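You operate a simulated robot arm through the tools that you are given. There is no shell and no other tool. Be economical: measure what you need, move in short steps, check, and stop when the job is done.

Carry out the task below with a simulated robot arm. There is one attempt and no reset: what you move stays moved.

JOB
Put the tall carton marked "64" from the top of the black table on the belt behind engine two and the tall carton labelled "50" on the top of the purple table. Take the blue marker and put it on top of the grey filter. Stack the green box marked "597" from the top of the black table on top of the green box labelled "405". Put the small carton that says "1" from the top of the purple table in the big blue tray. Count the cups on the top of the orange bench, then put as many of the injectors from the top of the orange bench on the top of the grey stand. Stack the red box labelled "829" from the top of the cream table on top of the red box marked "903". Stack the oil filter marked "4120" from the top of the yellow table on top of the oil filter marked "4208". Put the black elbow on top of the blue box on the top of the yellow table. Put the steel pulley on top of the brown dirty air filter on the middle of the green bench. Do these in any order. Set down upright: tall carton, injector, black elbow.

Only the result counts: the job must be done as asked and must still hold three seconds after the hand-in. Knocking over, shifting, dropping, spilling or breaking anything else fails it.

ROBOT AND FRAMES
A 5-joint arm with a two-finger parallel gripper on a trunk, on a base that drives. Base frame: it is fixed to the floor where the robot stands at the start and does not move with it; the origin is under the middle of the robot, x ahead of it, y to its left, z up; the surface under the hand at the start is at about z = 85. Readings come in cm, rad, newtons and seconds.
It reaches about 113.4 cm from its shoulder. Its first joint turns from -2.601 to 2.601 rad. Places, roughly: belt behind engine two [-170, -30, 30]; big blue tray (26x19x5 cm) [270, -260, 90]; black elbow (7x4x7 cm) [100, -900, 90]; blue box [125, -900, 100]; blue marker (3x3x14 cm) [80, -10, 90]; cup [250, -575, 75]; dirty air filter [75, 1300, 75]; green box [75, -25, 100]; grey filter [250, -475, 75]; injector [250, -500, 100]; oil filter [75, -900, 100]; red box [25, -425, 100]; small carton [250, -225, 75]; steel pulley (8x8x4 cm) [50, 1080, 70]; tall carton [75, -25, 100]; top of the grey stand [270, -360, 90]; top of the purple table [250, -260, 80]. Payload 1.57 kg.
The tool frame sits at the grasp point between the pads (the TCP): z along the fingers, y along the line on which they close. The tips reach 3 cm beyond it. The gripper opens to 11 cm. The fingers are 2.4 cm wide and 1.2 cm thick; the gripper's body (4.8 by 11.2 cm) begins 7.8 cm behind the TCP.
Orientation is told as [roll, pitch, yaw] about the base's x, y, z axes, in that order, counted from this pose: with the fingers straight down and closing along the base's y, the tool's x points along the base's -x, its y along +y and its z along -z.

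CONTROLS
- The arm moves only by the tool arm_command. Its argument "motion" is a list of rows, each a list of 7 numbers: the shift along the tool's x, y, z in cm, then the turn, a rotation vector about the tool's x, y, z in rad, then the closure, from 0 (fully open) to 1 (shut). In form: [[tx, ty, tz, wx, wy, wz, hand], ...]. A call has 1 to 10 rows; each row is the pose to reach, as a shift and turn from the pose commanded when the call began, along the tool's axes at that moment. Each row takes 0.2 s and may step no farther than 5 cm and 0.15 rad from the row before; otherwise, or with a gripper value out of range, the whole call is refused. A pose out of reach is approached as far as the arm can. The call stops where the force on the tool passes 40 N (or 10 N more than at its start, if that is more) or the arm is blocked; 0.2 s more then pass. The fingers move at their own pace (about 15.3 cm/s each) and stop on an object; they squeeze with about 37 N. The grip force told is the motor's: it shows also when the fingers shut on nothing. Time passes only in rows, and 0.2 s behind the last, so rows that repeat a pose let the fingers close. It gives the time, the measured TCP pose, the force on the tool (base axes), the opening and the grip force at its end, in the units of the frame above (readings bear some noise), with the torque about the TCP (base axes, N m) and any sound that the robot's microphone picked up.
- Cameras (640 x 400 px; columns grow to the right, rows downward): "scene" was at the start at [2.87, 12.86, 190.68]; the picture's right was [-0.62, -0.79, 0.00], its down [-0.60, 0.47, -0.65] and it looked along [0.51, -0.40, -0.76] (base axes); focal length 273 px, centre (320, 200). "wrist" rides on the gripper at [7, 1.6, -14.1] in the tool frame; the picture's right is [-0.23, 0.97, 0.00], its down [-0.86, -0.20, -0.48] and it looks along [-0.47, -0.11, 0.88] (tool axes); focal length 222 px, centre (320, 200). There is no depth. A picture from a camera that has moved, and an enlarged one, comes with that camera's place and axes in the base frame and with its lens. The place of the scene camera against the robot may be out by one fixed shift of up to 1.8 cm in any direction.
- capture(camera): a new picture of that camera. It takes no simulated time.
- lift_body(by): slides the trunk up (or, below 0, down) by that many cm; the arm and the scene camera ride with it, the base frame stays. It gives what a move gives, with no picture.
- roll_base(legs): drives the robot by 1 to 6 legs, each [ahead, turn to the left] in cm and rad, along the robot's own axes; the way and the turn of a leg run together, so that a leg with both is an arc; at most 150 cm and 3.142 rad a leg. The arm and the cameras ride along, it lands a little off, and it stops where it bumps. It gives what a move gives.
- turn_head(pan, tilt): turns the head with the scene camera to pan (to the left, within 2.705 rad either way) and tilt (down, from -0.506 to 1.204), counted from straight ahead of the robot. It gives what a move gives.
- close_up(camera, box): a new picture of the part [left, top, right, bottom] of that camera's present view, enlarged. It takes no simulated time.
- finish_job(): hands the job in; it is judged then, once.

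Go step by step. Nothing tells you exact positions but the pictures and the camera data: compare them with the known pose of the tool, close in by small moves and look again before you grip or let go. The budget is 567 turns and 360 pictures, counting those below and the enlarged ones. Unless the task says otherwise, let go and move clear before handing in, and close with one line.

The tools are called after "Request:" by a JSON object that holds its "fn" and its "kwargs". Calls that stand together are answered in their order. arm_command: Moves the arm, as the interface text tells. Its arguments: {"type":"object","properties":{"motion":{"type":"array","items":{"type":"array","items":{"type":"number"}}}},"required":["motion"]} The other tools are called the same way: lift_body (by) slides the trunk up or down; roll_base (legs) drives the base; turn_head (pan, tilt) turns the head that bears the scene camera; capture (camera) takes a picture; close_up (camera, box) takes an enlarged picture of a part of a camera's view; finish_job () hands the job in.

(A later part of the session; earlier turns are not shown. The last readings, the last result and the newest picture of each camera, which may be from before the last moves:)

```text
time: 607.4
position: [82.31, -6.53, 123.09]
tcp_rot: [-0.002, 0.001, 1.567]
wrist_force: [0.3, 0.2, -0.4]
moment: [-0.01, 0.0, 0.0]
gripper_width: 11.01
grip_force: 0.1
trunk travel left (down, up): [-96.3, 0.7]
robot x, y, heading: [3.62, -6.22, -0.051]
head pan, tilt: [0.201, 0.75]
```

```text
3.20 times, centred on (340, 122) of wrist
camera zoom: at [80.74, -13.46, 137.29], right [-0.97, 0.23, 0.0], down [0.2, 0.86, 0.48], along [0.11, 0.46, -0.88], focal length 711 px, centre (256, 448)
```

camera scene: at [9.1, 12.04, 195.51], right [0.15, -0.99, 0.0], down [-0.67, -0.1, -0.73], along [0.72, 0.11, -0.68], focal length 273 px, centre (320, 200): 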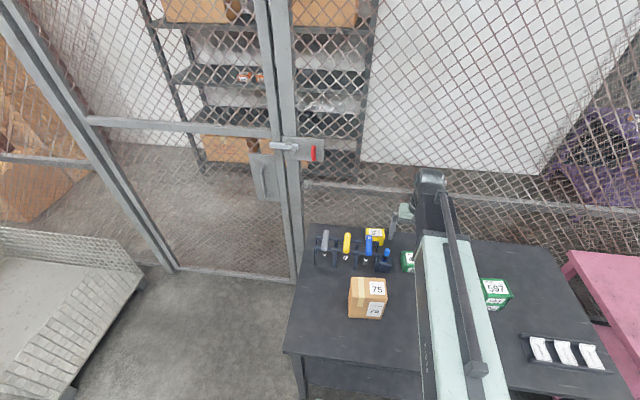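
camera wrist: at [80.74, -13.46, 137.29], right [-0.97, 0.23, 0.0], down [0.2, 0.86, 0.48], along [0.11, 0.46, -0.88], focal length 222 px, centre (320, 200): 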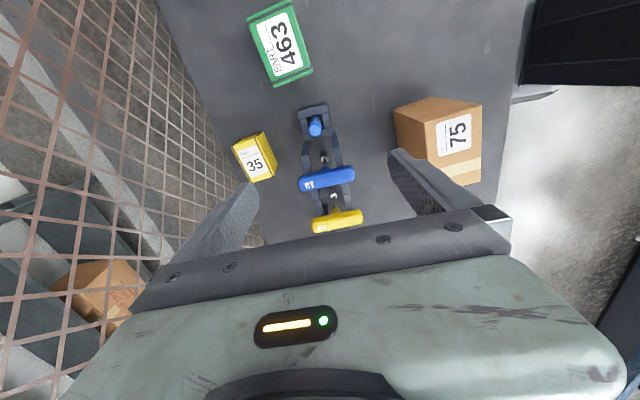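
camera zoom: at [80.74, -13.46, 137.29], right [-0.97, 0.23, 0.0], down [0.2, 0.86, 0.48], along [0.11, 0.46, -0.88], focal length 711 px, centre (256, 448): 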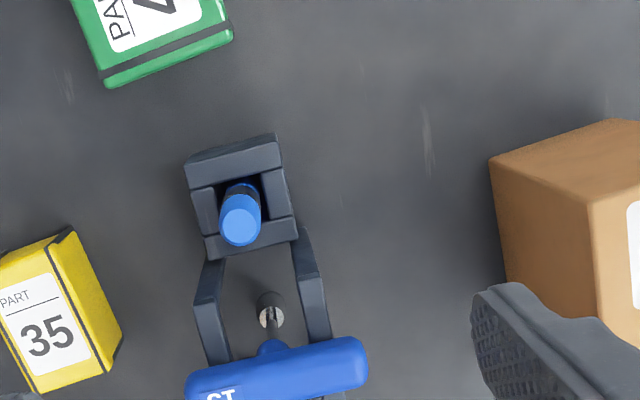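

Request:
{"fn": "arm_command", "kwargs": {"motion": [[0.3, -1, 0, 0, 0, 0, 0.25], [0.3, -1, 0, 0, 0, 0, 0.5], [0.3, -1, 0, 0, 0, 0, 0.5]]}}

Request:
{"fn": "lift_body", "kwargs": {"by": -14}}

Request:
{"fn": "capture", "kwargs": {"camera": "wrist"}}

Request:
{"fn": "close_up", "kwargs": {"camera": "scene", "box": [320, 160, 480, 260]}}

```text
time: 608.2
position: [83.23, -6.7, 123.09]
tcp_rot: [0.0, 0.001, 1.566]
wrist_force: [0.0, 0.2, 0.5]
moment: [0.03, -0.01, -0.03]
gripper_width: 5.5
grip_force: 0.0
trunk travel left (down, up): [-96.3, 0.7]
robot x, y, heading: [2.77, -6.44, -0.053]
head pan, tilt: [0.201, 0.75]
```

```text
time: 609.8
position: [83.28, -6.71, 108.98]
tcp_rot: [0.001, 0.003, 1.567]
wrist_force: [0.7, 0.6, 0.8]
moment: [0.02, 0.04, -0.02]
gripper_width: 5.51
grip_force: 0.1
trunk travel left (down, up): [-82.3, 14.7]
robot x, y, heading: [3.22, -6.21, -0.048]
head pan, tilt: [0.201, 0.75]
```

```text
210 pictures are left
camera wrist: at [81.68, -13.7, 123.29], right [-0.97, 0.23, 0.0], down [0.2, 0.86, 0.48], along [0.11, 0.46, -0.88], focal length 222 px, centre (320, 200)
```

wrist: 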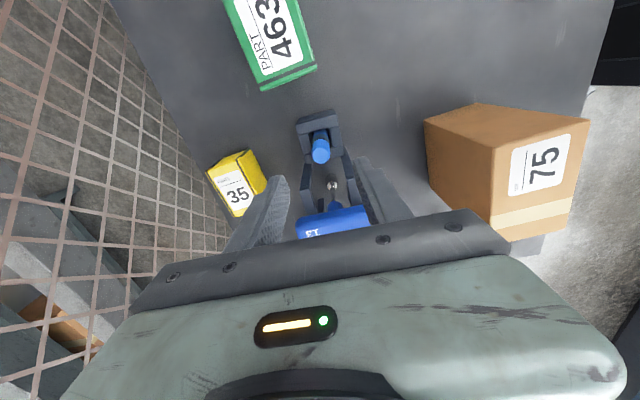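

```text
4.00 times, centred on (400, 210) of scene
camera zoom: at [9.06, 12.05, 181.52], right [0.15, -0.99, 0.0], down [-0.67, -0.1, -0.73], along [0.72, 0.11, -0.68], focal length 1092 px, centre (0, 160)
```

zoom: 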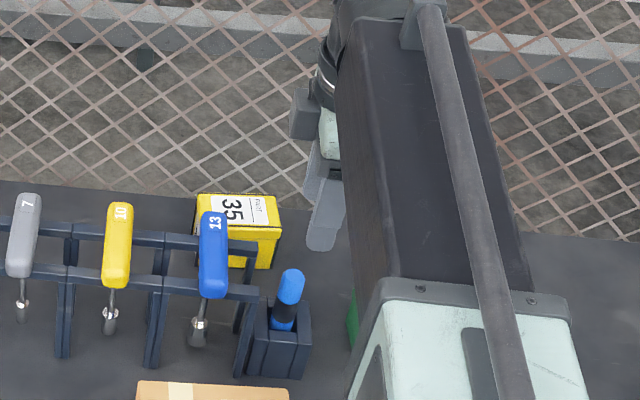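

Request:
{"fn": "arm_command", "kwargs": {"motion": [[0.4, 0, 0, 0, 0, 0, 0.5], [0.4, 0, 0, 0, 0, 0, 0.5]]}}

Request:
{"fn": "lift_body", "kwargs": {"by": -10}}

Request:
{"fn": "capture", "kwargs": {"camera": "wrist"}}

```text
time: 610.4
position: [83.18, -7.13, 109.06]
tcp_rot: [0.001, 0.0, 1.568]
wrist_force: [0.1, 0.2, 0.5]
moment: [0.01, 0.04, 0.0]
gripper_width: 5.5
grip_force: 0.1
trunk travel left (down, up): [-82.3, 14.7]
robot x, y, heading: [3.44, -6.0, -0.045]
head pan, tilt: [0.201, 0.75]
```

```text
time: 611.8
position: [83.35, -7.08, 99.09]
tcp_rot: [0.0, 0.002, 1.567]
wrist_force: [-0.5, 0.3, 1.0]
moment: [0.03, -0.03, -0.02]
gripper_width: 5.49
grip_force: 0.1
trunk travel left (down, up): [-72.3, 24.7]
robot x, y, heading: [3.17, -6.18, -0.048]
head pan, tilt: [0.201, 0.75]
```

```text
208 pictures are left
camera wrist: at [81.65, -14.08, 113.29], right [-0.97, 0.23, 0.0], down [0.2, 0.86, 0.48], along [0.11, 0.46, -0.88], focal length 222 px, centre (320, 200)
```

wrist: 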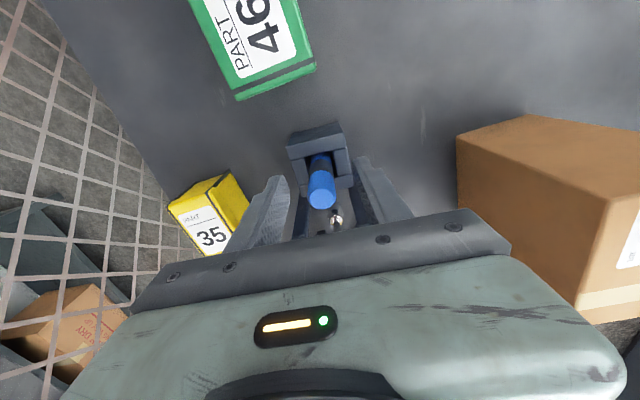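

Request:
{"fn": "arm_command", "kwargs": {"motion": [[0, 0, 0, 0, 0, 0, 0.7], [0, 0, 0, 0, 0, 0, 0.9], [0, 0, 0, 0, 0, 0, 1], [0, 0, 0, 0, 0, 0, 1]]}}

Request:
{"fn": "lift_body", "kwargs": {"by": 24}}

Request:
{"fn": "capture", "kwargs": {"camera": "wrist"}}

Request:
{"fn": "close_up", "kwargs": {"camera": "scene", "box": [320, 120, 480, 260]}}

```text
time: 612.8
position: [83.36, -7.07, 99.0]
tcp_rot: [0.0, 0.002, 1.568]
wrist_force: [-0.3, 0.7, 0.8]
moment: [0.03, 0.05, -0.02]
gripper_width: 2.11
grip_force: 34.6
trunk travel left (down, up): [-72.3, 24.7]
robot x, y, heading: [3.22, -6.42, -0.053]
head pan, tilt: [0.201, 0.75]
```

```text
time: 615.3
position: [83.35, -7.13, 122.97]
tcp_rot: [-0.003, 0.001, 1.567]
wrist_force: [0.6, -0.4, -0.2]
moment: [-0.03, -0.02, 0.0]
gripper_width: 2.13
grip_force: 34.4
trunk travel left (down, up): [-96.3, 0.7]
robot x, y, heading: [2.87, -6.29, -0.053]
head pan, tilt: [0.201, 0.75]
```

```text
207 pictures are left
camera wrist: at [81.67, -14.07, 137.27], right [-0.97, 0.23, 0.0], down [0.2, 0.86, 0.48], along [0.11, 0.46, -0.88], focal length 222 px, centre (320, 200)
```

wrist: 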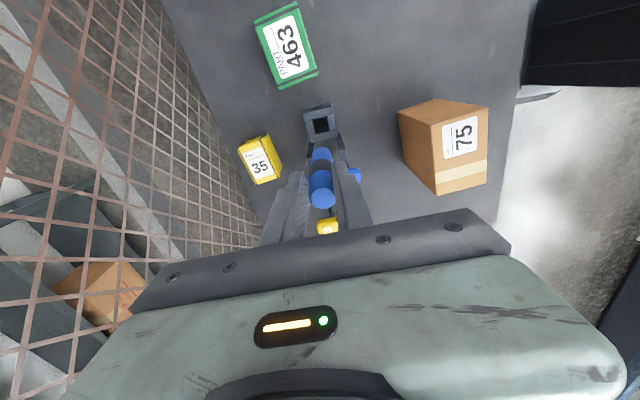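

```text
2.86 times, centred on (400, 190) of scene
camera zoom: at [9.09, 12.06, 195.51], right [0.15, -0.99, 0.0], down [-0.67, -0.1, -0.73], along [0.72, 0.11, -0.68], focal length 780 px, centre (91, 229)
```

zoom: 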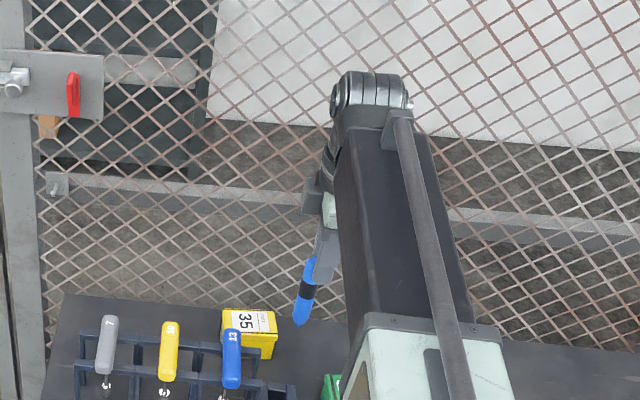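

The marker is out of its holder, held vertically with its lower end about 12 cm below the TCP. I carry it to the orange bench.

Request:
{"fn": "roll_base", "kwargs": {"legs": [[-45, 0]]}}

Request:
{"fn": "arm_command", "kwargs": {"motion": [[0, 4.5, 0, 0, 0, 0, 1], [0, 9, 0, 0, 0, 0, 1], [0, 12, 0, 0, 0, 0, 1], [0, 12, 0, 0, 0, 0, 1]]}}

Request:
{"fn": "roll_base", "kwargs": {"legs": [[0, -1.53], [150, 0], [148, 0], [0, 1.55]]}}

```text
time: 618.0
position: [38.5, -4.1, 123.03]
tcp_rot: [-0.001, 0.002, 1.581]
wrist_force: [0.1, 0.4, 0.3]
moment: [0.02, -0.03, 0.01]
gripper_width: 2.12
grip_force: 34.8
trunk travel left (down, up): [-96.3, 0.7]
robot x, y, heading: [-41.67, -4.68, -0.031]
head pan, tilt: [0.201, 0.75]
```

```text
time: 619.0
position: [26.37, -3.92, 123.02]
tcp_rot: [0.0, 0.003, 1.581]
wrist_force: [-0.2, 0.1, -0.6]
moment: [0.01, 0.01, 0.02]
gripper_width: 2.1
grip_force: 34.8
trunk travel left (down, up): [-96.3, 0.7]
robot x, y, heading: [-41.95, -3.87, -0.032]
head pan, tilt: [0.201, 0.75]
```

```text
time: 640.6
position: [31.07, -297.47, 122.95]
tcp_rot: [0.001, 0.003, 1.601]
wrist_force: [-0.3, -0.1, -1.1]
moment: [0.04, 0.04, -0.01]
gripper_width: 2.1
grip_force: 34.6
trunk travel left (down, up): [-96.3, 0.7]
robot x, y, heading: [-37.18, -301.27, -0.022]
head pan, tilt: [0.201, 0.75]
```

Request:
{"fn": "roll_base", "kwargs": {"legs": [[150, 0], [45, 0], [0, -1.55], [150, 0], [10, 0], [0, 1.57]]}}

Request:
{"fn": "turn_head", "kwargs": {"pan": 0.1, "tilt": 0.8}}

Request:
{"fn": "capture", "kwargs": {"camera": "scene"}}

```text
time: 665.8
position: [226.38, -460.77, 122.96]
tcp_rot: [0.0, 0.004, 1.646]
wrist_force: [0.0, 0.8, 0.0]
moment: [-0.02, 0.01, 0.01]
gripper_width: 2.09
grip_force: 34.6
trunk travel left (down, up): [-96.3, 0.7]
robot x, y, heading: [158.73, -468.95, 0.012]
head pan, tilt: [0.201, 0.75]
```

```text
time: 666.5
position: [226.44, -460.97, 123.0]
tcp_rot: [0.0, 0.002, 1.645]
wrist_force: [-0.4, -0.5, -0.1]
moment: [0.02, -0.01, 0.02]
gripper_width: 2.12
grip_force: 34.8
trunk travel left (down, up): [-96.3, 0.7]
robot x, y, heading: [159.19, -468.94, 0.012]
head pan, tilt: [0.099, 0.799]
```

```text
205 pictures are left
camera scene: at [163.3, -451.37, 195.12], right [0.11, -0.99, 0.0], down [-0.71, -0.08, -0.7], along [0.69, 0.08, -0.72], focal length 273 px, centre (320, 200)
```

scene: 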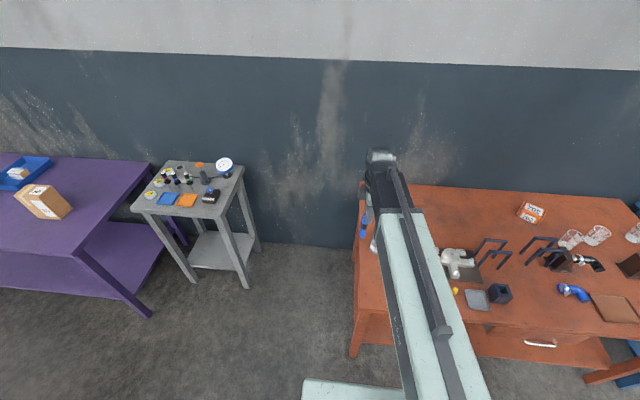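

Request:
{"fn": "arm_command", "kwargs": {"motion": [[0.3, -4.5, 0, 0, 0, 0, 1], [0.6, -9, 0, 0, 0, 0, 1], [1, -13.6, 0, 0, 0, 0.075, 1], [1, -13.6, 0, 0, 0, 0.075, 1]]}}

Request:
{"fn": "capture", "kwargs": {"camera": "wrist"}}

Request:
{"fn": "close_up", "kwargs": {"camera": "wrist", "box": [200, 0, 440, 150]}}

```text
time: 667.5
position: [240.1, -460.76, 123.09]
tcp_rot: [0.0, 0.002, 1.567]
wrist_force: [0.7, 0.5, -0.7]
moment: [0.0, -0.03, 0.0]
gripper_width: 2.11
grip_force: 34.5
trunk travel left (down, up): [-96.3, 0.7]
robot x, y, heading: [158.71, -468.98, 0.02]
head pan, tilt: [0.099, 0.799]
```

```text
204 pictures are left
camera wrist: at [238.44, -467.72, 137.31], right [-0.97, 0.23, 0.0], down [0.2, 0.86, 0.48], along [0.11, 0.46, -0.88], focal length 222 px, centre (320, 200)
```

wrist: 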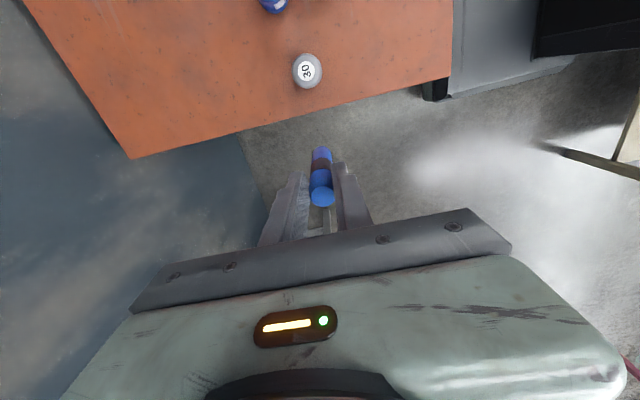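

```text
2.67 times, centred on (320, 75) of wrist
camera zoom: at [238.44, -467.72, 137.31], right [-0.97, 0.23, 0.0], down [0.2, 0.86, 0.48], along [0.11, 0.46, -0.88], focal length 592 px, centre (320, 533)
```

zoom: 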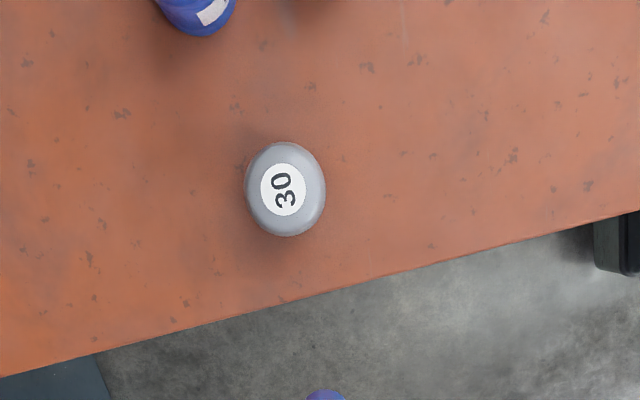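

Request:
{"fn": "lift_body", "kwargs": {"by": -12}}

Request:
{"fn": "close_up", "kwargs": {"camera": "wrist", "box": [200, 0, 440, 150]}}

Request:
{"fn": "capture", "kwargs": {"camera": "wrist"}}

Request:
{"fn": "close_up", "kwargs": {"camera": "scene", "box": [320, 140, 420, 260]}}

```text
time: 669.0
position: [240.07, -460.77, 111.05]
tcp_rot: [-0.001, 0.0, 1.571]
wrist_force: [0.5, 0.5, -0.4]
moment: [-0.01, 0.0, -0.03]
gripper_width: 2.1
grip_force: 34.6
trunk travel left (down, up): [-84.3, 12.7]
robot x, y, heading: [158.56, -468.98, 0.01]
head pan, tilt: [0.099, 0.799]
```

```text
2.67 times, centred on (320, 75) of wrist
camera zoom: at [238.46, -467.71, 125.29], right [-0.97, 0.23, 0.0], down [0.2, 0.86, 0.48], along [0.11, 0.46, -0.88], focal length 592 px, centre (320, 533)
```

zoom: 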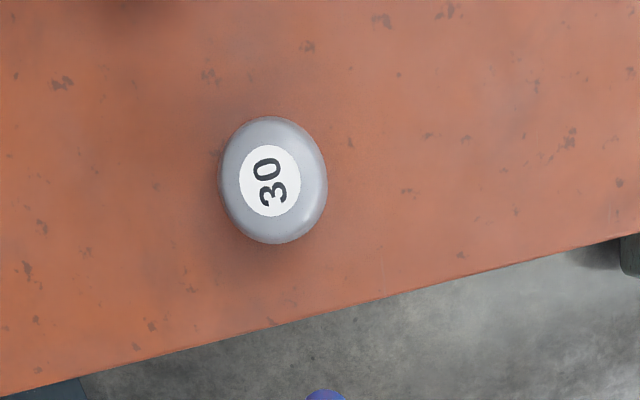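

```text
201 pictures are left
camera wrist: at [238.46, -467.71, 125.29], right [-0.97, 0.23, 0.0], down [0.2, 0.86, 0.48], along [0.11, 0.46, -0.88], focal length 222 px, centre (320, 200)
```

wrist: 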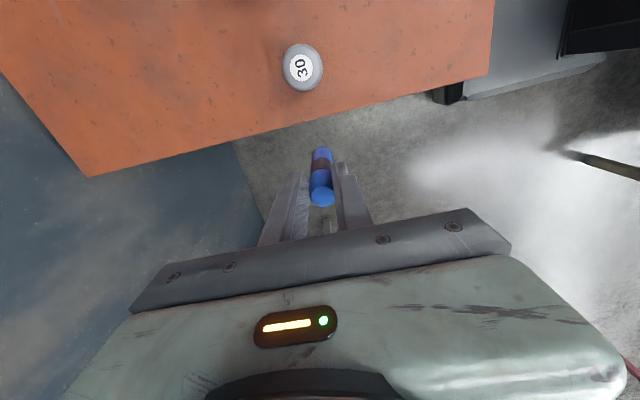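

```text
3.33 times, centred on (370, 200) of scene
camera zoom: at [163.32, -451.3, 183.12], right [0.11, -0.99, 0.0], down [-0.71, -0.08, -0.7], along [0.69, 0.08, -0.72], focal length 910 px, centre (153, 200)
```

zoom: 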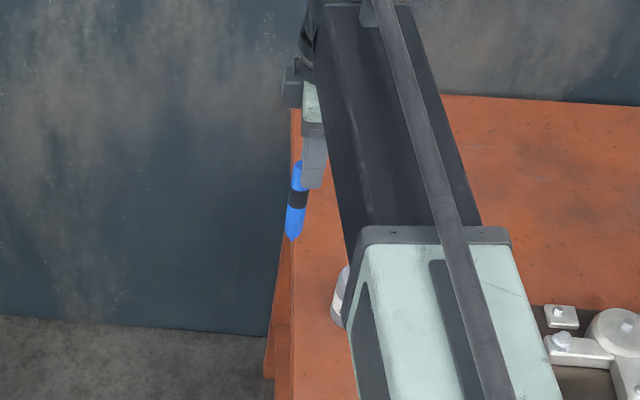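

Request:
{"fn": "close_up", "kwargs": {"camera": "scene", "box": [350, 180, 390, 220]}}

Request:
{"fn": "close_up", "kwargs": {"camera": "wrist", "box": [270, 130, 370, 220]}}

```text
10.00 times, centred on (370, 200) of scene
camera zoom: at [163.32, -451.3, 183.12], right [0.11, -0.99, 0.0], down [-0.71, -0.08, -0.7], along [0.69, 0.08, -0.72], focal length 2731 px, centre (-180, 200)
```

zoom: 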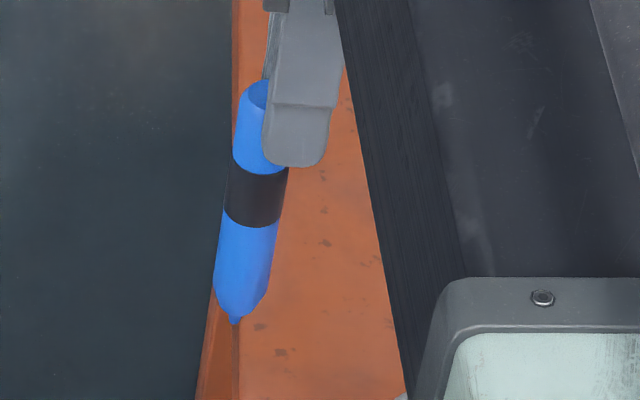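

```text
4.44 times, centred on (320, 175) of wrist
camera zoom: at [238.46, -467.71, 125.29], right [-0.97, 0.23, 0.0], down [0.2, 0.86, 0.48], along [0.11, 0.46, -0.88], focal length 987 px, centre (320, 311)
```

zoom: 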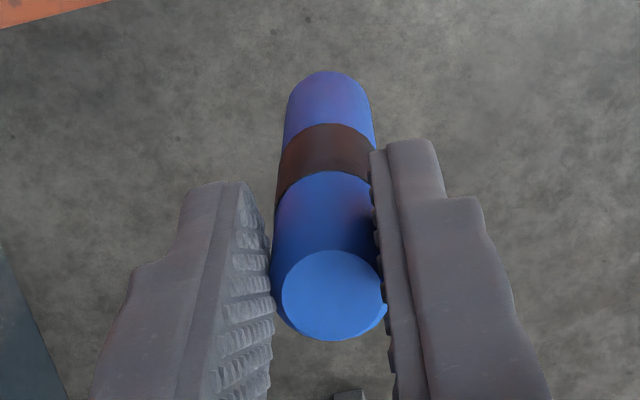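

The marker has a nib at its lower end, so it can't stand this way; I'll lay it across the flat filter top, using lightly opened fingers as guards to test stability. Filter centre ≈(240.4,−469.6), top z≈95. First I lift and spin so the camera will face up when the tool tilts outward.

Request:
{"fn": "lift_body", "kwargs": {"by": 11}}

Request:
{"fn": "arm_command", "kwargs": {"motion": [[0.9, 0, 0, 0, 0, -0.15, 1], [1.8, 0, 0, 0, 0, -0.3, 1], [2.7, 0, 0, 0, 0, -0.45, 1], [3.6, 0, 0, 0, 0, -0.6, 1], [4.5, 0, 0, 0, 0, -0.75, 1], [5.4, 0, 0, 0, 0, -0.9, 1], [6.3, 0, 0, 0, 0, -1.05, 1], [7.2, 0, 0, 0, 0, -1.2, 1], [8, 0, 0, 0, 0, -1.35, 1], [8.8, 0, 0, 0, 0, -1.5, 1]]}}

Request:
{"fn": "arm_command", "kwargs": {"motion": [[0, 0, 0, 0, 0, -0.075, 1], [0, 0, 0, 0, 0, -0.075, 1]]}}

```text
time: 670.4
position: [239.99, -460.79, 121.91]
tcp_rot: [-0.001, 0.001, 1.568]
wrist_force: [0.6, 0.3, -1.1]
moment: [0.01, -0.03, 0.0]
gripper_width: 2.1
grip_force: 34.4
trunk travel left (down, up): [-95.3, 1.7]
robot x, y, heading: [158.69, -468.91, 0.014]
head pan, tilt: [0.099, 0.799]
```

```text
time: 672.6
position: [240.08, -469.12, 121.99]
tcp_rot: [0.004, 0.003, 3.011]
wrist_force: [-0.4, 0.2, -1.0]
moment: [0.03, -0.04, 0.03]
gripper_width: 2.1
grip_force: 34.0
out of reach, approached as far as the arm can: row 10
trunk travel left (down, up): [-95.3, 1.7]
robot x, y, heading: [158.61, -468.61, 0.016]
head pan, tilt: [0.099, 0.799]
```

```text
time: 673.2
position: [239.99, -469.12, 122.11]
tcp_rot: [0.006, 0.001, 3.01]
wrist_force: [-0.2, -0.2, -0.7]
moment: [0.02, 0.0, 0.02]
gripper_width: 2.1
grip_force: 34.8
out of reach, approached as far as the arm can: row 1, 2
trunk travel left (down, up): [-95.3, 1.7]
robot x, y, heading: [158.95, -469.14, 0.014]
head pan, tilt: [0.099, 0.799]
```

Request:
{"fn": "arm_command", "kwargs": {"motion": [[0, 0, 0, 0, 0, 0.1, 1], [0, 0, 0, 0, 0, 0.14, 1], [0, 0, 0, 0, 0, 0.14, 1]]}}

```text
time: 674.0
position: [240.07, -469.17, 121.95]
tcp_rot: [0.006, 0.002, 2.867]
wrist_force: [-1.0, -0.7, -0.6]
moment: [-0.02, 0.0, 0.0]
gripper_width: 2.09
grip_force: 34.1
trunk travel left (down, up): [-95.3, 1.7]
robot x, y, heading: [158.71, -468.87, 0.012]
head pan, tilt: [0.099, 0.799]
```

Request:
{"fn": "arm_command", "kwargs": {"motion": [[0, 0, 0, 0, 0, -0.12, 1], [0, 0, 0, 0, 0, -0.12, 1]]}}

Request:
{"fn": "arm_command", "kwargs": {"motion": [[0, 0, 0, 0.023, 0.146, 0, 1], [0, 0, 0, 0.046, 0.293, 0, 1], [0, 0, 0, 0.068, 0.44, 0, 1], [0, 0, 0, 0.091, 0.586, 0, 1]]}}

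```text
time: 674.6
position: [239.91, -469.3, 121.87]
tcp_rot: [0.005, 0.002, 2.99]
wrist_force: [0.6, 0.5, -0.9]
moment: [-0.01, 0.01, 0.01]
gripper_width: 2.08
grip_force: 34.2
trunk travel left (down, up): [-95.3, 1.7]
robot x, y, heading: [158.52, -468.84, 0.016]
head pan, tilt: [0.099, 0.799]
```

```text
time: 675.6
position: [240.04, -469.13, 126.27]
tcp_rot: [-0.098, 0.588, 2.961]
wrist_force: [0.3, 0.4, -1.3]
moment: [0.0, 0.03, 0.0]
gripper_width: 2.11
grip_force: 34.5
out of reach, approached as far as the arm can: row 2, 3, 4
trunk travel left (down, up): [-95.3, 1.7]
robot x, y, heading: [158.73, -468.88, 0.017]
head pan, tilt: [0.099, 0.799]
```

Request:
{"fn": "arm_command", "kwargs": {"motion": [[0, 0, -1, 0.023, 0.146, 0, 1], [0, 0, -2, 0.046, 0.293, 0, 1], [0, 0, -3, 0.068, 0.44, 0, 1], [0, 0, -4, 0.091, 0.586, 0, 1]]}}

Request:
{"fn": "capture", "kwargs": {"camera": "scene"}}

```text
time: 676.6
position: [238.21, -469.02, 136.86]
tcp_rot: [-0.351, 1.16, 2.763]
wrist_force: [0.2, 0.5, -0.1]
moment: [0.02, 0.01, -0.02]
gripper_width: 2.1
grip_force: 34.3
out of reach, approached as far as the arm can: row 1, 2, 3, 4
trunk travel left (down, up): [-95.3, 1.7]
robot x, y, heading: [158.57, -468.95, 0.016]
head pan, tilt: [0.099, 0.799]
```

```text
197 pictures are left
camera scene: at [163.32, -451.29, 194.11], right [0.11, -0.99, 0.0], down [-0.71, -0.08, -0.7], along [0.69, 0.08, -0.72], focal length 273 px, centre (320, 200)
```

scene: 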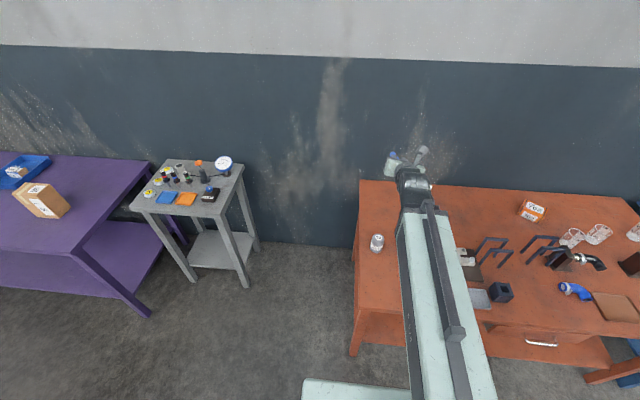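

Request:
{"fn": "arm_command", "kwargs": {"motion": [[0, 0, -1, 0.023, 0.146, 0, 1], [0, 0, -2, 0.046, 0.293, 0, 1], [0, 0, -2, 0.059, 0.38, 0, 1], [0, 0, -2, 0.059, 0.38, 0, 1]]}}

Request:
{"fn": "capture", "kwargs": {"camera": "wrist"}}

```text
time: 677.6
position: [239.94, -468.98, 145.76]
tcp_rot: [-1.571, 1.422, 1.571]
wrist_force: [-0.5, -0.6, -0.5]
moment: [0.02, 0.06, -0.01]
gripper_width: 2.1
grip_force: 34.7
out of reach, approached as far as the arm can: row 1, 2, 3, 4
trunk travel left (down, up): [-95.3, 1.7]
robot x, y, heading: [158.61, -469.48, 0.014]
head pan, tilt: [0.099, 0.799]
```

```text
196 pictures are left
camera wrist: at [225.89, -471.58, 152.59], right [0.0, -0.93, -0.37], down [-0.48, 0.32, -0.82], along [0.88, 0.18, -0.45], focal length 222 px, centre (320, 200)
```

wrist: 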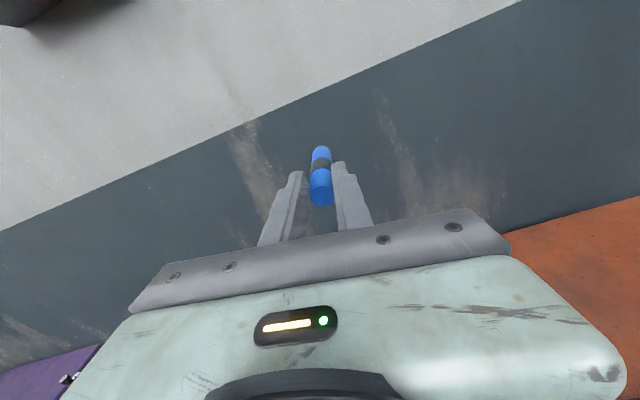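

The marker is now horizontal, pointing +x, at z≈146. I align in x/y (TCP should be 5.5 cm before the filter centre), then lower by trunk.

Request:
{"fn": "roll_base", "kwargs": {"legs": [[-5, 0]]}}

Request:
{"fn": "lift_body", "kwargs": {"by": -36}}

Request:
{"fn": "capture", "kwargs": {"camera": "wrist"}}

Request:
{"fn": "capture", "kwargs": {"camera": "scene"}}

```text
time: 678.5
position: [234.79, -468.91, 145.91]
tcp_rot: [-1.568, 1.423, 1.576]
wrist_force: [0.1, 0.4, 0.1]
moment: [-0.02, 0.03, -0.02]
gripper_width: 2.08
grip_force: 34.1
trunk travel left (down, up): [-95.3, 1.7]
robot x, y, heading: [154.19, -469.3, 0.015]
head pan, tilt: [0.099, 0.799]
```

```text
time: 682.0
position: [235.07, -468.9, 109.79]
tcp_rot: [-1.561, 1.422, 1.581]
wrist_force: [-0.2, 0.6, -0.2]
moment: [0.02, 0.03, 0.02]
gripper_width: 2.12
grip_force: 34.1
trunk travel left (down, up): [-59.3, 37.7]
robot x, y, heading: [153.76, -468.77, 0.013]
head pan, tilt: [0.099, 0.799]
```

```text
195 pictures are left
camera wrist: at [220.94, -471.65, 116.58], right [0.0, -0.93, -0.37], down [-0.48, 0.32, -0.82], along [0.88, 0.18, -0.45], focal length 222 px, centre (320, 200)
```

wrist: 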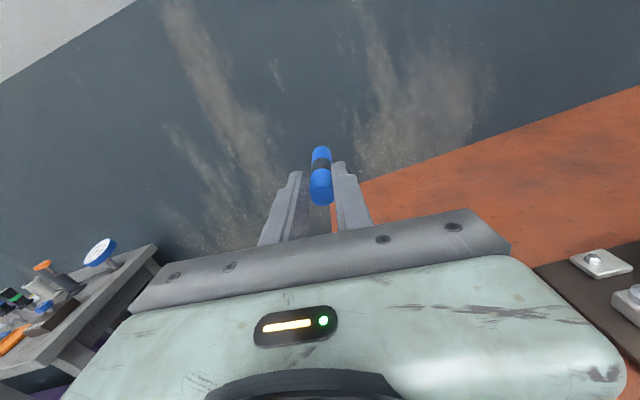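

```text
194 pictures are left
camera scene: at [158.36, -451.37, 158.12], right [0.11, -0.99, 0.0], down [-0.71, -0.08, -0.7], along [0.69, 0.08, -0.72], focal length 273 px, centre (320, 200)
```

scene: 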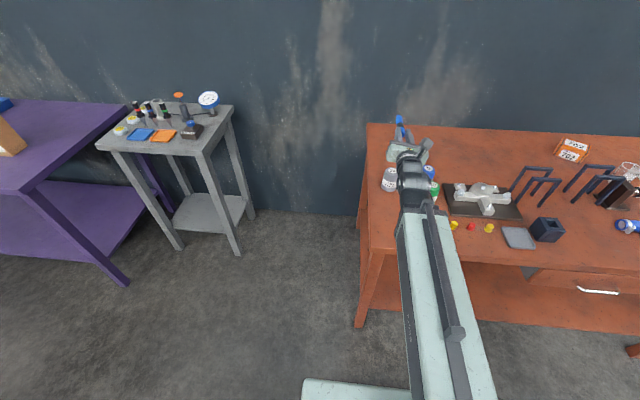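

Request:
{"fn": "close_up", "kwargs": {"camera": "scene", "box": [360, 100, 460, 220]}}

```text
3.33 times, centred on (410, 160) of scene
camera zoom: at [158.36, -451.37, 158.12], right [0.11, -0.99, 0.0], down [-0.71, -0.08, -0.7], along [0.69, 0.08, -0.72], focal length 910 px, centre (20, 333)
```

zoom: 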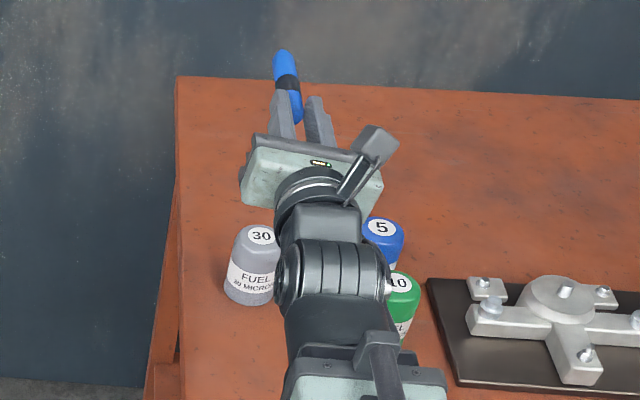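

Request:
{"fn": "arm_command", "kwargs": {"motion": [[0.1, 0.75, 0, 0, 0, 0, 1], [0.1, 0.75, 0, 0, 0, 0, 1]]}}

Request:
{"fn": "lift_body", "kwargs": {"by": -9}}

Request:
{"fn": "close_up", "kwargs": {"camera": "scene", "box": [360, 100, 460, 200]}}

Request:
{"fn": "close_up", "kwargs": {"camera": "wrist", "box": [240, 120, 400, 240]}}

```text
time: 682.6
position: [235.04, -469.7, 109.78]
tcp_rot: [-1.563, 1.421, 1.569]
wrist_force: [-0.5, -1.0, -0.1]
moment: [0.01, 0.02, -0.01]
gripper_width: 2.11
grip_force: 34.4
trunk travel left (down, up): [-59.3, 37.7]
robot x, y, heading: [153.7, -469.12, 0.011]
head pan, tilt: [0.099, 0.799]
```

```text
time: 683.9
position: [235.06, -469.63, 100.73]
tcp_rot: [-1.563, 1.423, 1.57]
wrist_force: [-0.3, -0.1, -0.2]
moment: [-0.01, 0.06, -0.02]
gripper_width: 2.12
grip_force: 33.9
trunk travel left (down, up): [-50.3, 46.7]
robot x, y, heading: [153.89, -469.33, 0.014]
head pan, tilt: [0.099, 0.799]
```

```text
4.00 times, centred on (410, 150) of scene
camera zoom: at [158.36, -451.37, 149.11], right [0.11, -0.99, 0.0], down [-0.71, -0.08, -0.7], along [0.69, 0.08, -0.72], focal length 1092 px, centre (-40, 400)
```

zoom: 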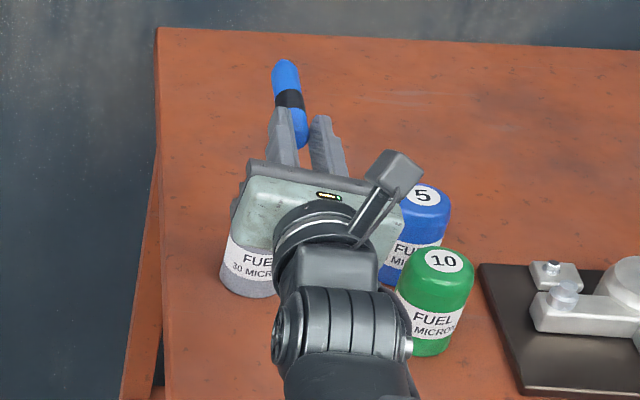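

```text
3.33 times, centred on (320, 180) of wrist
camera zoom: at [220.99, -472.19, 107.58], right [-0.01, -0.93, -0.37], down [-0.48, 0.33, -0.82], along [0.88, 0.17, -0.45], focal length 740 px, centre (320, 267)
```

zoom: 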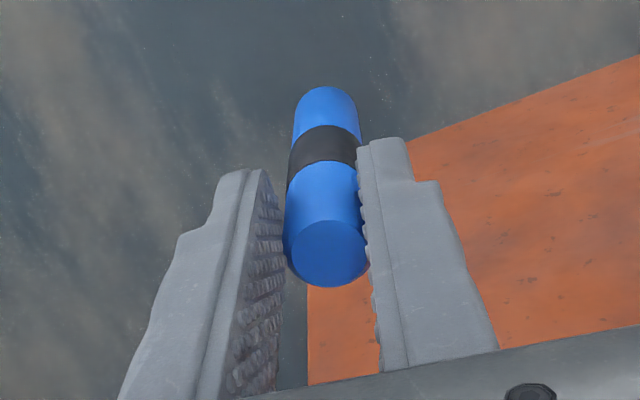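

The prediction from the wrist-based filter position matches the scene outline, so alignment is good. I lower gradually until contact.

Request:
{"fn": "lift_body", "kwargs": {"by": -3.5}}

Request:
{"fn": "lift_body", "kwargs": {"by": -0.8}}

Request:
{"fn": "close_up", "kwargs": {"camera": "scene", "box": [360, 80, 460, 180]}}

```text
time: 684.6
position: [235.1, -469.59, 97.22]
tcp_rot: [-1.563, 1.423, 1.569]
wrist_force: [0.4, 1.0, -0.5]
moment: [0.0, 0.0, 0.0]
gripper_width: 2.09
grip_force: 34.0
trunk travel left (down, up): [-46.8, 50.2]
robot x, y, heading: [153.58, -469.28, 0.013]
head pan, tilt: [0.099, 0.799]
```

```text
time: 685.2
position: [235.11, -469.67, 96.54]
tcp_rot: [-1.565, 1.421, 1.57]
wrist_force: [-0.8, 0.3, -0.6]
moment: [-0.02, 0.03, -0.01]
gripper_width: 2.1
grip_force: 34.1
trunk travel left (down, up): [-46.0, 51.0]
robot x, y, heading: [153.8, -469.18, 0.015]
head pan, tilt: [0.099, 0.799]
```

```text
4.00 times, centred on (410, 130) of scene
camera zoom: at [158.36, -451.37, 144.81], right [0.11, -0.99, 0.0], down [-0.71, -0.08, -0.7], along [0.69, 0.08, -0.72], focal length 1092 px, centre (-40, 480)
```

zoom: 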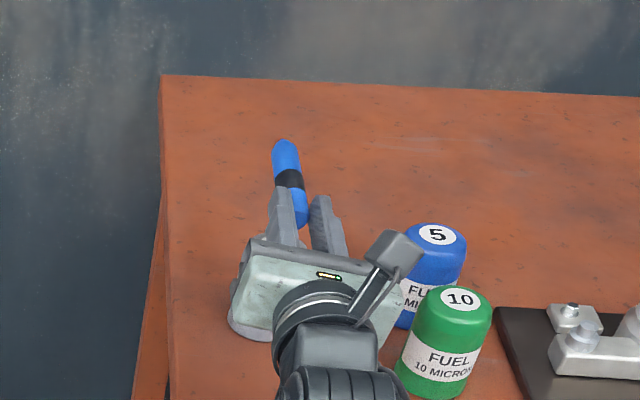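

Request:
{"fn": "close_up", "kwargs": {"camera": "scene", "box": [410, 110, 450, 170]}}

Request:
{"fn": "turn_head", "kwargs": {"pan": 0.35, "tilt": 0.75}}

Request:
{"fn": "capture", "kwargs": {"camera": "scene"}}

```text
6.67 times, centred on (430, 140) of scene
camera zoom: at [158.36, -451.37, 144.81], right [0.11, -0.99, 0.0], down [-0.71, -0.08, -0.7], along [0.69, 0.08, -0.72], focal length 1820 px, centre (-413, 600)
```

zoom: 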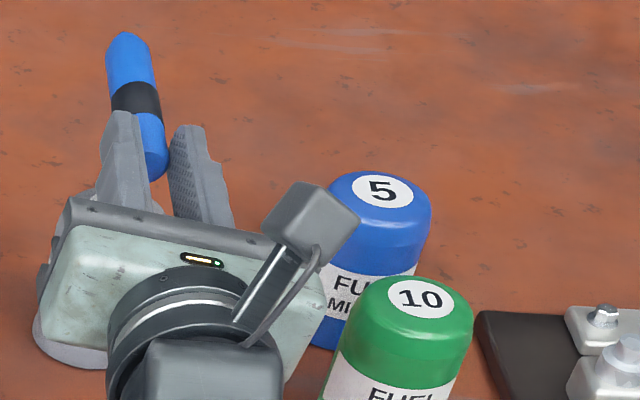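

```text
time: 686.0
position: [235.14, -469.65, 96.5]
tcp_rot: [-1.561, 1.421, 1.571]
wrist_force: [0.4, 0.9, -0.2]
moment: [0.01, 0.01, 0.01]
gripper_width: 2.1
grip_force: 34.8
trunk travel left (down, up): [-46.0, 51.0]
robot x, y, heading: [153.67, -469.07, 0.012]
head pan, tilt: [0.351, 0.75]
```

```text
188 pictures are left
camera scene: at [158.09, -449.33, 145.21], right [0.36, -0.93, 0.0], down [-0.64, -0.24, -0.73], along [0.68, 0.26, -0.68], focal length 273 px, centre (320, 200)
```

scene: 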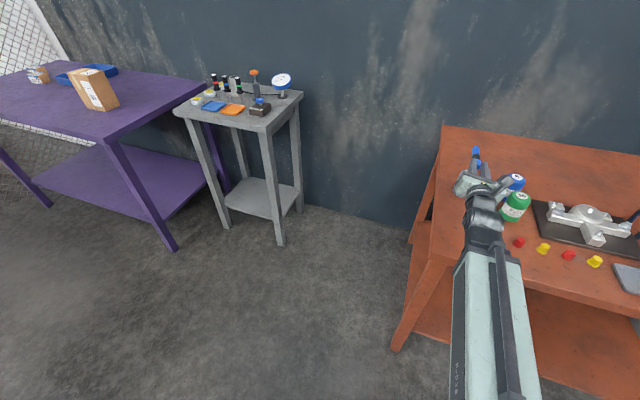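

Cross-checking against the green can shows the cans' tops are at z≈91, so I need to go about 4 cm lower; the hand still clears the bench.

Request:
{"fn": "lift_body", "kwargs": {"by": -3.2}}

Request:
{"fn": "close_up", "kwargs": {"camera": "scene", "box": [440, 110, 520, 210]}}

Request:
{"fn": "capture", "kwargs": {"camera": "wrist"}}

```text
time: 686.8
position: [235.12, -469.64, 93.14]
tcp_rot: [-1.563, 1.422, 1.569]
wrist_force: [0.4, 0.3, -0.4]
moment: [-0.02, 0.01, -0.01]
gripper_width: 2.1
grip_force: 34.5
trunk travel left (down, up): [-42.8, 54.2]
robot x, y, heading: [154.07, -469.53, 0.015]
head pan, tilt: [0.351, 0.75]
```

```text
4.00 times, centred on (480, 160) of scene
camera zoom: at [158.08, -449.33, 142.01], right [0.36, -0.93, 0.0], down [-0.64, -0.24, -0.73], along [0.68, 0.26, -0.68], focal length 1092 px, centre (-320, 360)
```

zoom: 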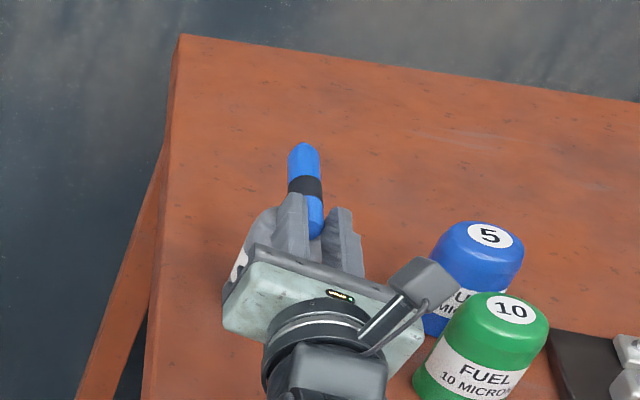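

```text
186 pictures are left
camera wrist: at [220.99, -472.19, 100.07], right [-0.01, -0.93, -0.37], down [-0.48, 0.33, -0.82], along [0.88, 0.17, -0.45], focal length 222 px, centre (320, 200)
```

wrist: 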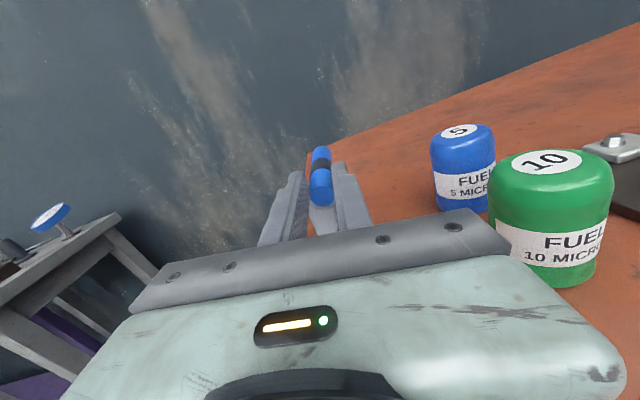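

Request:
{"fn": "lift_body", "kwargs": {"by": -0.8}}

Request:
{"fn": "lift_body", "kwargs": {"by": -0.4}}

```text
time: 687.3
position: [235.09, -469.73, 92.41]
tcp_rot: [-1.564, 1.422, 1.57]
wrist_force: [-0.8, 0.5, -0.3]
moment: [-0.01, 0.03, 0.01]
gripper_width: 2.11
grip_force: 34.0
trunk travel left (down, up): [-42.0, 55.0]
robot x, y, heading: [154.03, -468.79, 0.01]
head pan, tilt: [0.351, 0.75]
```

```text
time: 687.9
position: [234.96, -469.76, 92.23]
tcp_rot: [-1.589, 1.421, 1.545]
wrist_force: [-1.8, -0.2, 14.5]
moment: [0.0, -0.24, 0.02]
gripper_width: 2.1
grip_force: 34.5
trunk travel left (down, up): [-41.6, 55.4]
robot x, y, heading: [153.91, -469.05, 0.018]
head pan, tilt: [0.351, 0.75]
```

Request:
{"fn": "close_up", "kwargs": {"camera": "scene", "box": [455, 120, 505, 170]}}

Request:
{"fn": "close_up", "kwargs": {"camera": "wrist", "box": [250, 120, 390, 240]}}

```text
8.00 times, centred on (480, 145) of scene
camera zoom: at [157.95, -449.33, 140.84], right [0.36, -0.93, 0.0], down [-0.64, -0.24, -0.73], along [0.68, 0.26, -0.68], focal length 2184 px, centre (-960, 640)
```

zoom: 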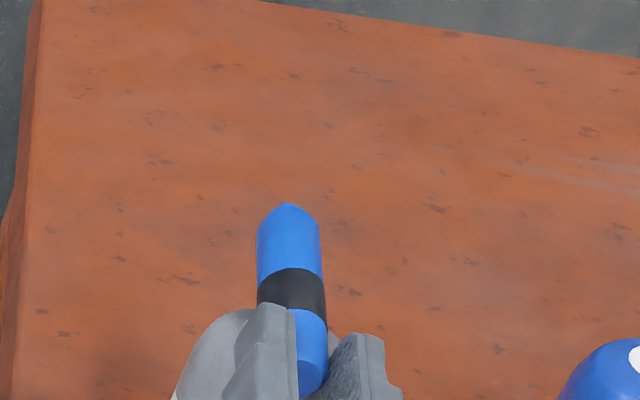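

```text
3.33 times, centred on (320, 180) of wrist
camera zoom: at [220.88, -472.19, 99.0], right [-0.01, -0.93, -0.37], down [-0.47, 0.33, -0.82], along [0.88, 0.17, -0.44], focal length 740 px, centre (320, 267)
```

zoom: 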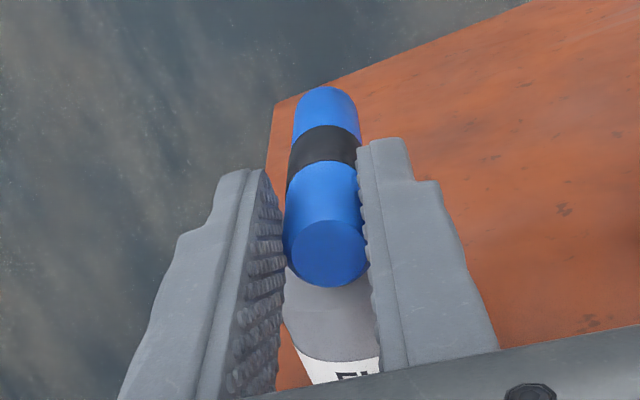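

Estimates put the marker's middle about 1.3 cm past the can's centre. I lift slightly, back up 1.3 cm, and touch down again.

Request:
{"fn": "lift_body", "kwargs": {"by": 1.5}}

Request:
{"fn": "roll_base", "kwargs": {"legs": [[-1.3, 0]]}}

Request:
{"fn": "close_up", "kwargs": {"camera": "wrist", "box": [250, 120, 390, 240]}}

Request:
{"fn": "lift_body", "kwargs": {"by": -1.2}}

Request:
{"fn": "lift_body", "kwargs": {"by": -0.15}}

```text
time: 688.5
position: [234.98, -469.63, 93.54]
tcp_rot: [-1.558, 1.424, 1.574]
wrist_force: [0.2, -0.4, -0.6]
moment: [0.04, 0.02, 0.03]
gripper_width: 2.08
grip_force: 34.1
trunk travel left (down, up): [-43.1, 53.9]
robot x, y, heading: [153.96, -469.16, 0.012]
head pan, tilt: [0.351, 0.75]
```

```text
time: 689.2
position: [233.8, -469.67, 93.41]
tcp_rot: [-1.563, 1.423, 1.573]
wrist_force: [1.2, -0.1, 0.0]
moment: [0.02, 0.01, 0.02]
gripper_width: 2.09
grip_force: 34.6
trunk travel left (down, up): [-43.1, 53.9]
robot x, y, heading: [152.85, -469.46, 0.012]
head pan, tilt: [0.351, 0.75]
```

```text
3.33 times, centred on (320, 180) of wrist
camera zoom: at [219.7, -472.21, 100.37], right [-0.01, -0.93, -0.37], down [-0.48, 0.33, -0.82], along [0.88, 0.17, -0.45], focal length 740 px, centre (320, 267)
```

zoom: 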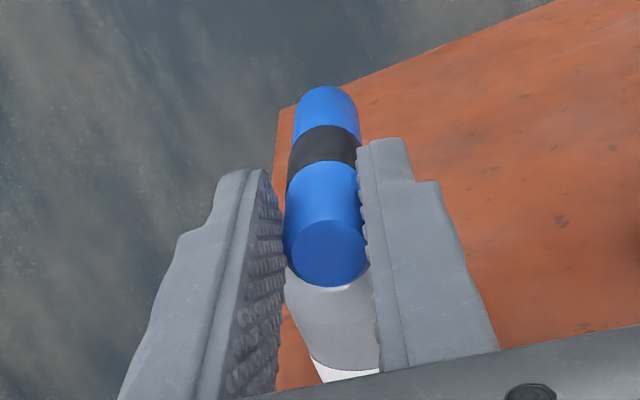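

```text
time: 689.8
position: [233.7, -469.66, 92.28]
tcp_rot: [-1.561, 1.422, 1.574]
wrist_force: [-0.1, 0.3, -0.7]
moment: [0.0, 0.04, -0.01]
gripper_width: 2.11
grip_force: 34.8
trunk travel left (down, up): [-41.9, 55.1]
robot x, y, heading: [152.65, -469.1, 0.011]
head pan, tilt: [0.351, 0.75]
```

```text
time: 690.4
position: [233.7, -469.52, 92.33]
tcp_rot: [-1.574, 1.422, 1.561]
wrist_force: [0.8, -0.2, 4.3]
moment: [0.01, -0.48, 0.01]
gripper_width: 2.11
grip_force: 34.6
trunk travel left (down, up): [-41.8, 55.2]
robot x, y, heading: [152.23, -469.14, 0.017]
head pan, tilt: [0.351, 0.75]
```

Contact now at the can's far side of top, with the marker's middle over the can. I open the fingers slightly, keeping them as guards, and watch.

Request:
{"fn": "arm_command", "kwargs": {"motion": [[0, 0, 0, 0, 0, 0, 0.79], [0, 0, 0, 0, 0, 0, 0.77], [0, 0, 0, 0, 0, 0, 0.75]]}}

Request:
{"fn": "close_up", "kwargs": {"camera": "wrist", "box": [250, 120, 390, 240]}}

Request:
{"fn": "close_up", "kwargs": {"camera": "scene", "box": [440, 100, 520, 180]}}

```text
time: 691.1
position: [233.76, -469.69, 92.28]
tcp_rot: [-1.565, 1.421, 1.571]
wrist_force: [-0.3, 0.4, 0.2]
moment: [0.05, 0.03, 0.0]
gripper_width: 2.76
grip_force: 0.1
trunk travel left (down, up): [-41.8, 55.2]
robot x, y, heading: [152.37, -469.18, 0.016]
head pan, tilt: [0.351, 0.75]
```

```text
3.33 times, centred on (320, 180) of wrist
camera zoom: at [219.69, -472.21, 99.03], right [-0.01, -0.93, -0.37], down [-0.48, 0.33, -0.82], along [0.88, 0.17, -0.45], focal length 740 px, centre (320, 267)
```

zoom: 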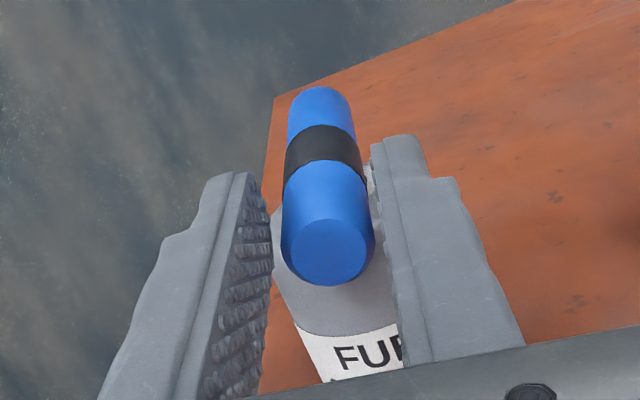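

```text
5.00 times, centred on (480, 140) of scene
camera zoom: at [156.78, -449.35, 140.96], right [0.36, -0.93, 0.0], down [-0.64, -0.24, -0.73], along [0.68, 0.26, -0.68], focal length 1365 px, centre (-480, 500)
```

zoom: 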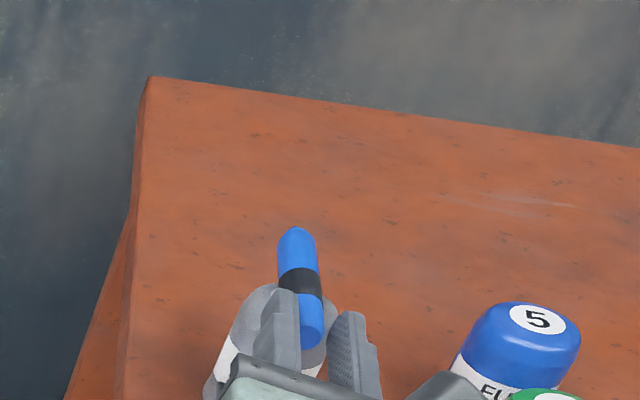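

The marker is resting free on the can. I wait two seconds with fingers as guards and compare.

Request:
{"fn": "arm_command", "kwargs": {"motion": [[0, 0, 0, 0, 0, 0, 0.75], [0, 0, 0, 0, 0, 0, 0.75], [0, 0, 0, 0, 0, 0, 0.75], [0, 0, 0, 0, 0, 0, 0.75], [0, 0, 0, 0, 0, 0, 0.75], [0, 0, 0, 0, 0, 0, 0.75], [0, 0, 0, 0, 0, 0, 0.75], [0, 0, 0, 0, 0, 0, 0.75], [0, 0, 0, 0, 0, 0, 0.75], [0, 0, 0, 0, 0, 0, 0.75]]}}

Request:
{"fn": "close_up", "kwargs": {"camera": "wrist", "box": [250, 120, 390, 240]}}

```text
time: 693.4
position: [233.78, -469.64, 92.19]
tcp_rot: [-1.565, 1.42, 1.569]
wrist_force: [-0.3, 0.6, -0.7]
moment: [-0.02, 0.04, -0.04]
gripper_width: 2.75
grip_force: 0.1
trunk travel left (down, up): [-41.8, 55.2]
robot x, y, heading: [152.84, -468.99, 0.014]
head pan, tilt: [0.351, 0.75]
```

```text
3.33 times, centred on (320, 180) of wrist
camera zoom: at [219.69, -472.21, 99.03], right [-0.01, -0.93, -0.37], down [-0.48, 0.33, -0.82], along [0.88, 0.17, -0.45], focal length 740 px, centre (320, 267)
```

zoom: 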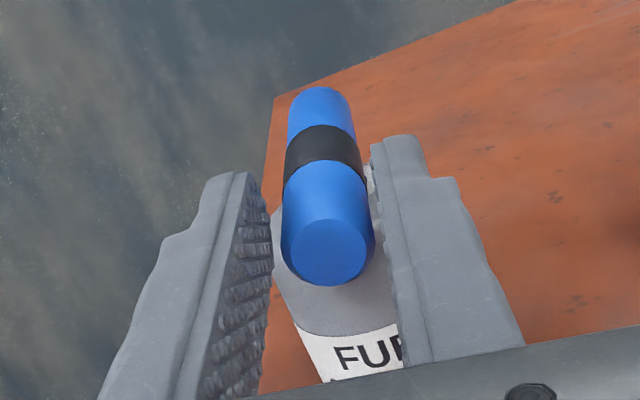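

It hasn't moved at all. I open wider, then check again before withdrawing.

Request:
{"fn": "arm_command", "kwargs": {"motion": [[0, 0, 0, 0, 0, 0, 0.7], [0, 0, 0, 0, 0, 0, 0.6], [0, 0, 0, 0, 0, 0, 0.5], [0, 0, 0, 0, 0, 0, 0.45], [0, 0, 0, 0, 0, 0, 0.45], [0, 0, 0, 0, 0, 0, 0.45]]}}

Request:
{"fn": "close_up", "kwargs": {"camera": "wrist", "box": [250, 120, 390, 240]}}

```text
time: 694.8
position: [233.73, -469.61, 92.27]
tcp_rot: [-1.564, 1.423, 1.57]
wrist_force: [-0.4, 0.3, 0.7]
moment: [-0.02, -0.05, -0.01]
gripper_width: 6.05
grip_force: 0.1
trunk travel left (down, up): [-41.8, 55.2]
robot x, y, heading: [152.77, -469.2, 0.014]
head pan, tilt: [0.351, 0.75]
```

```text
3.33 times, centred on (320, 180) of wrist
camera zoom: at [219.69, -472.21, 99.03], right [-0.01, -0.93, -0.37], down [-0.48, 0.33, -0.82], along [0.88, 0.17, -0.45], focal length 740 px, centre (320, 267)
```

zoom: 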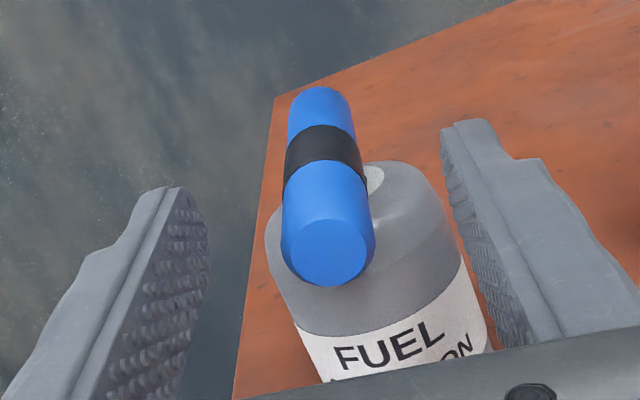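

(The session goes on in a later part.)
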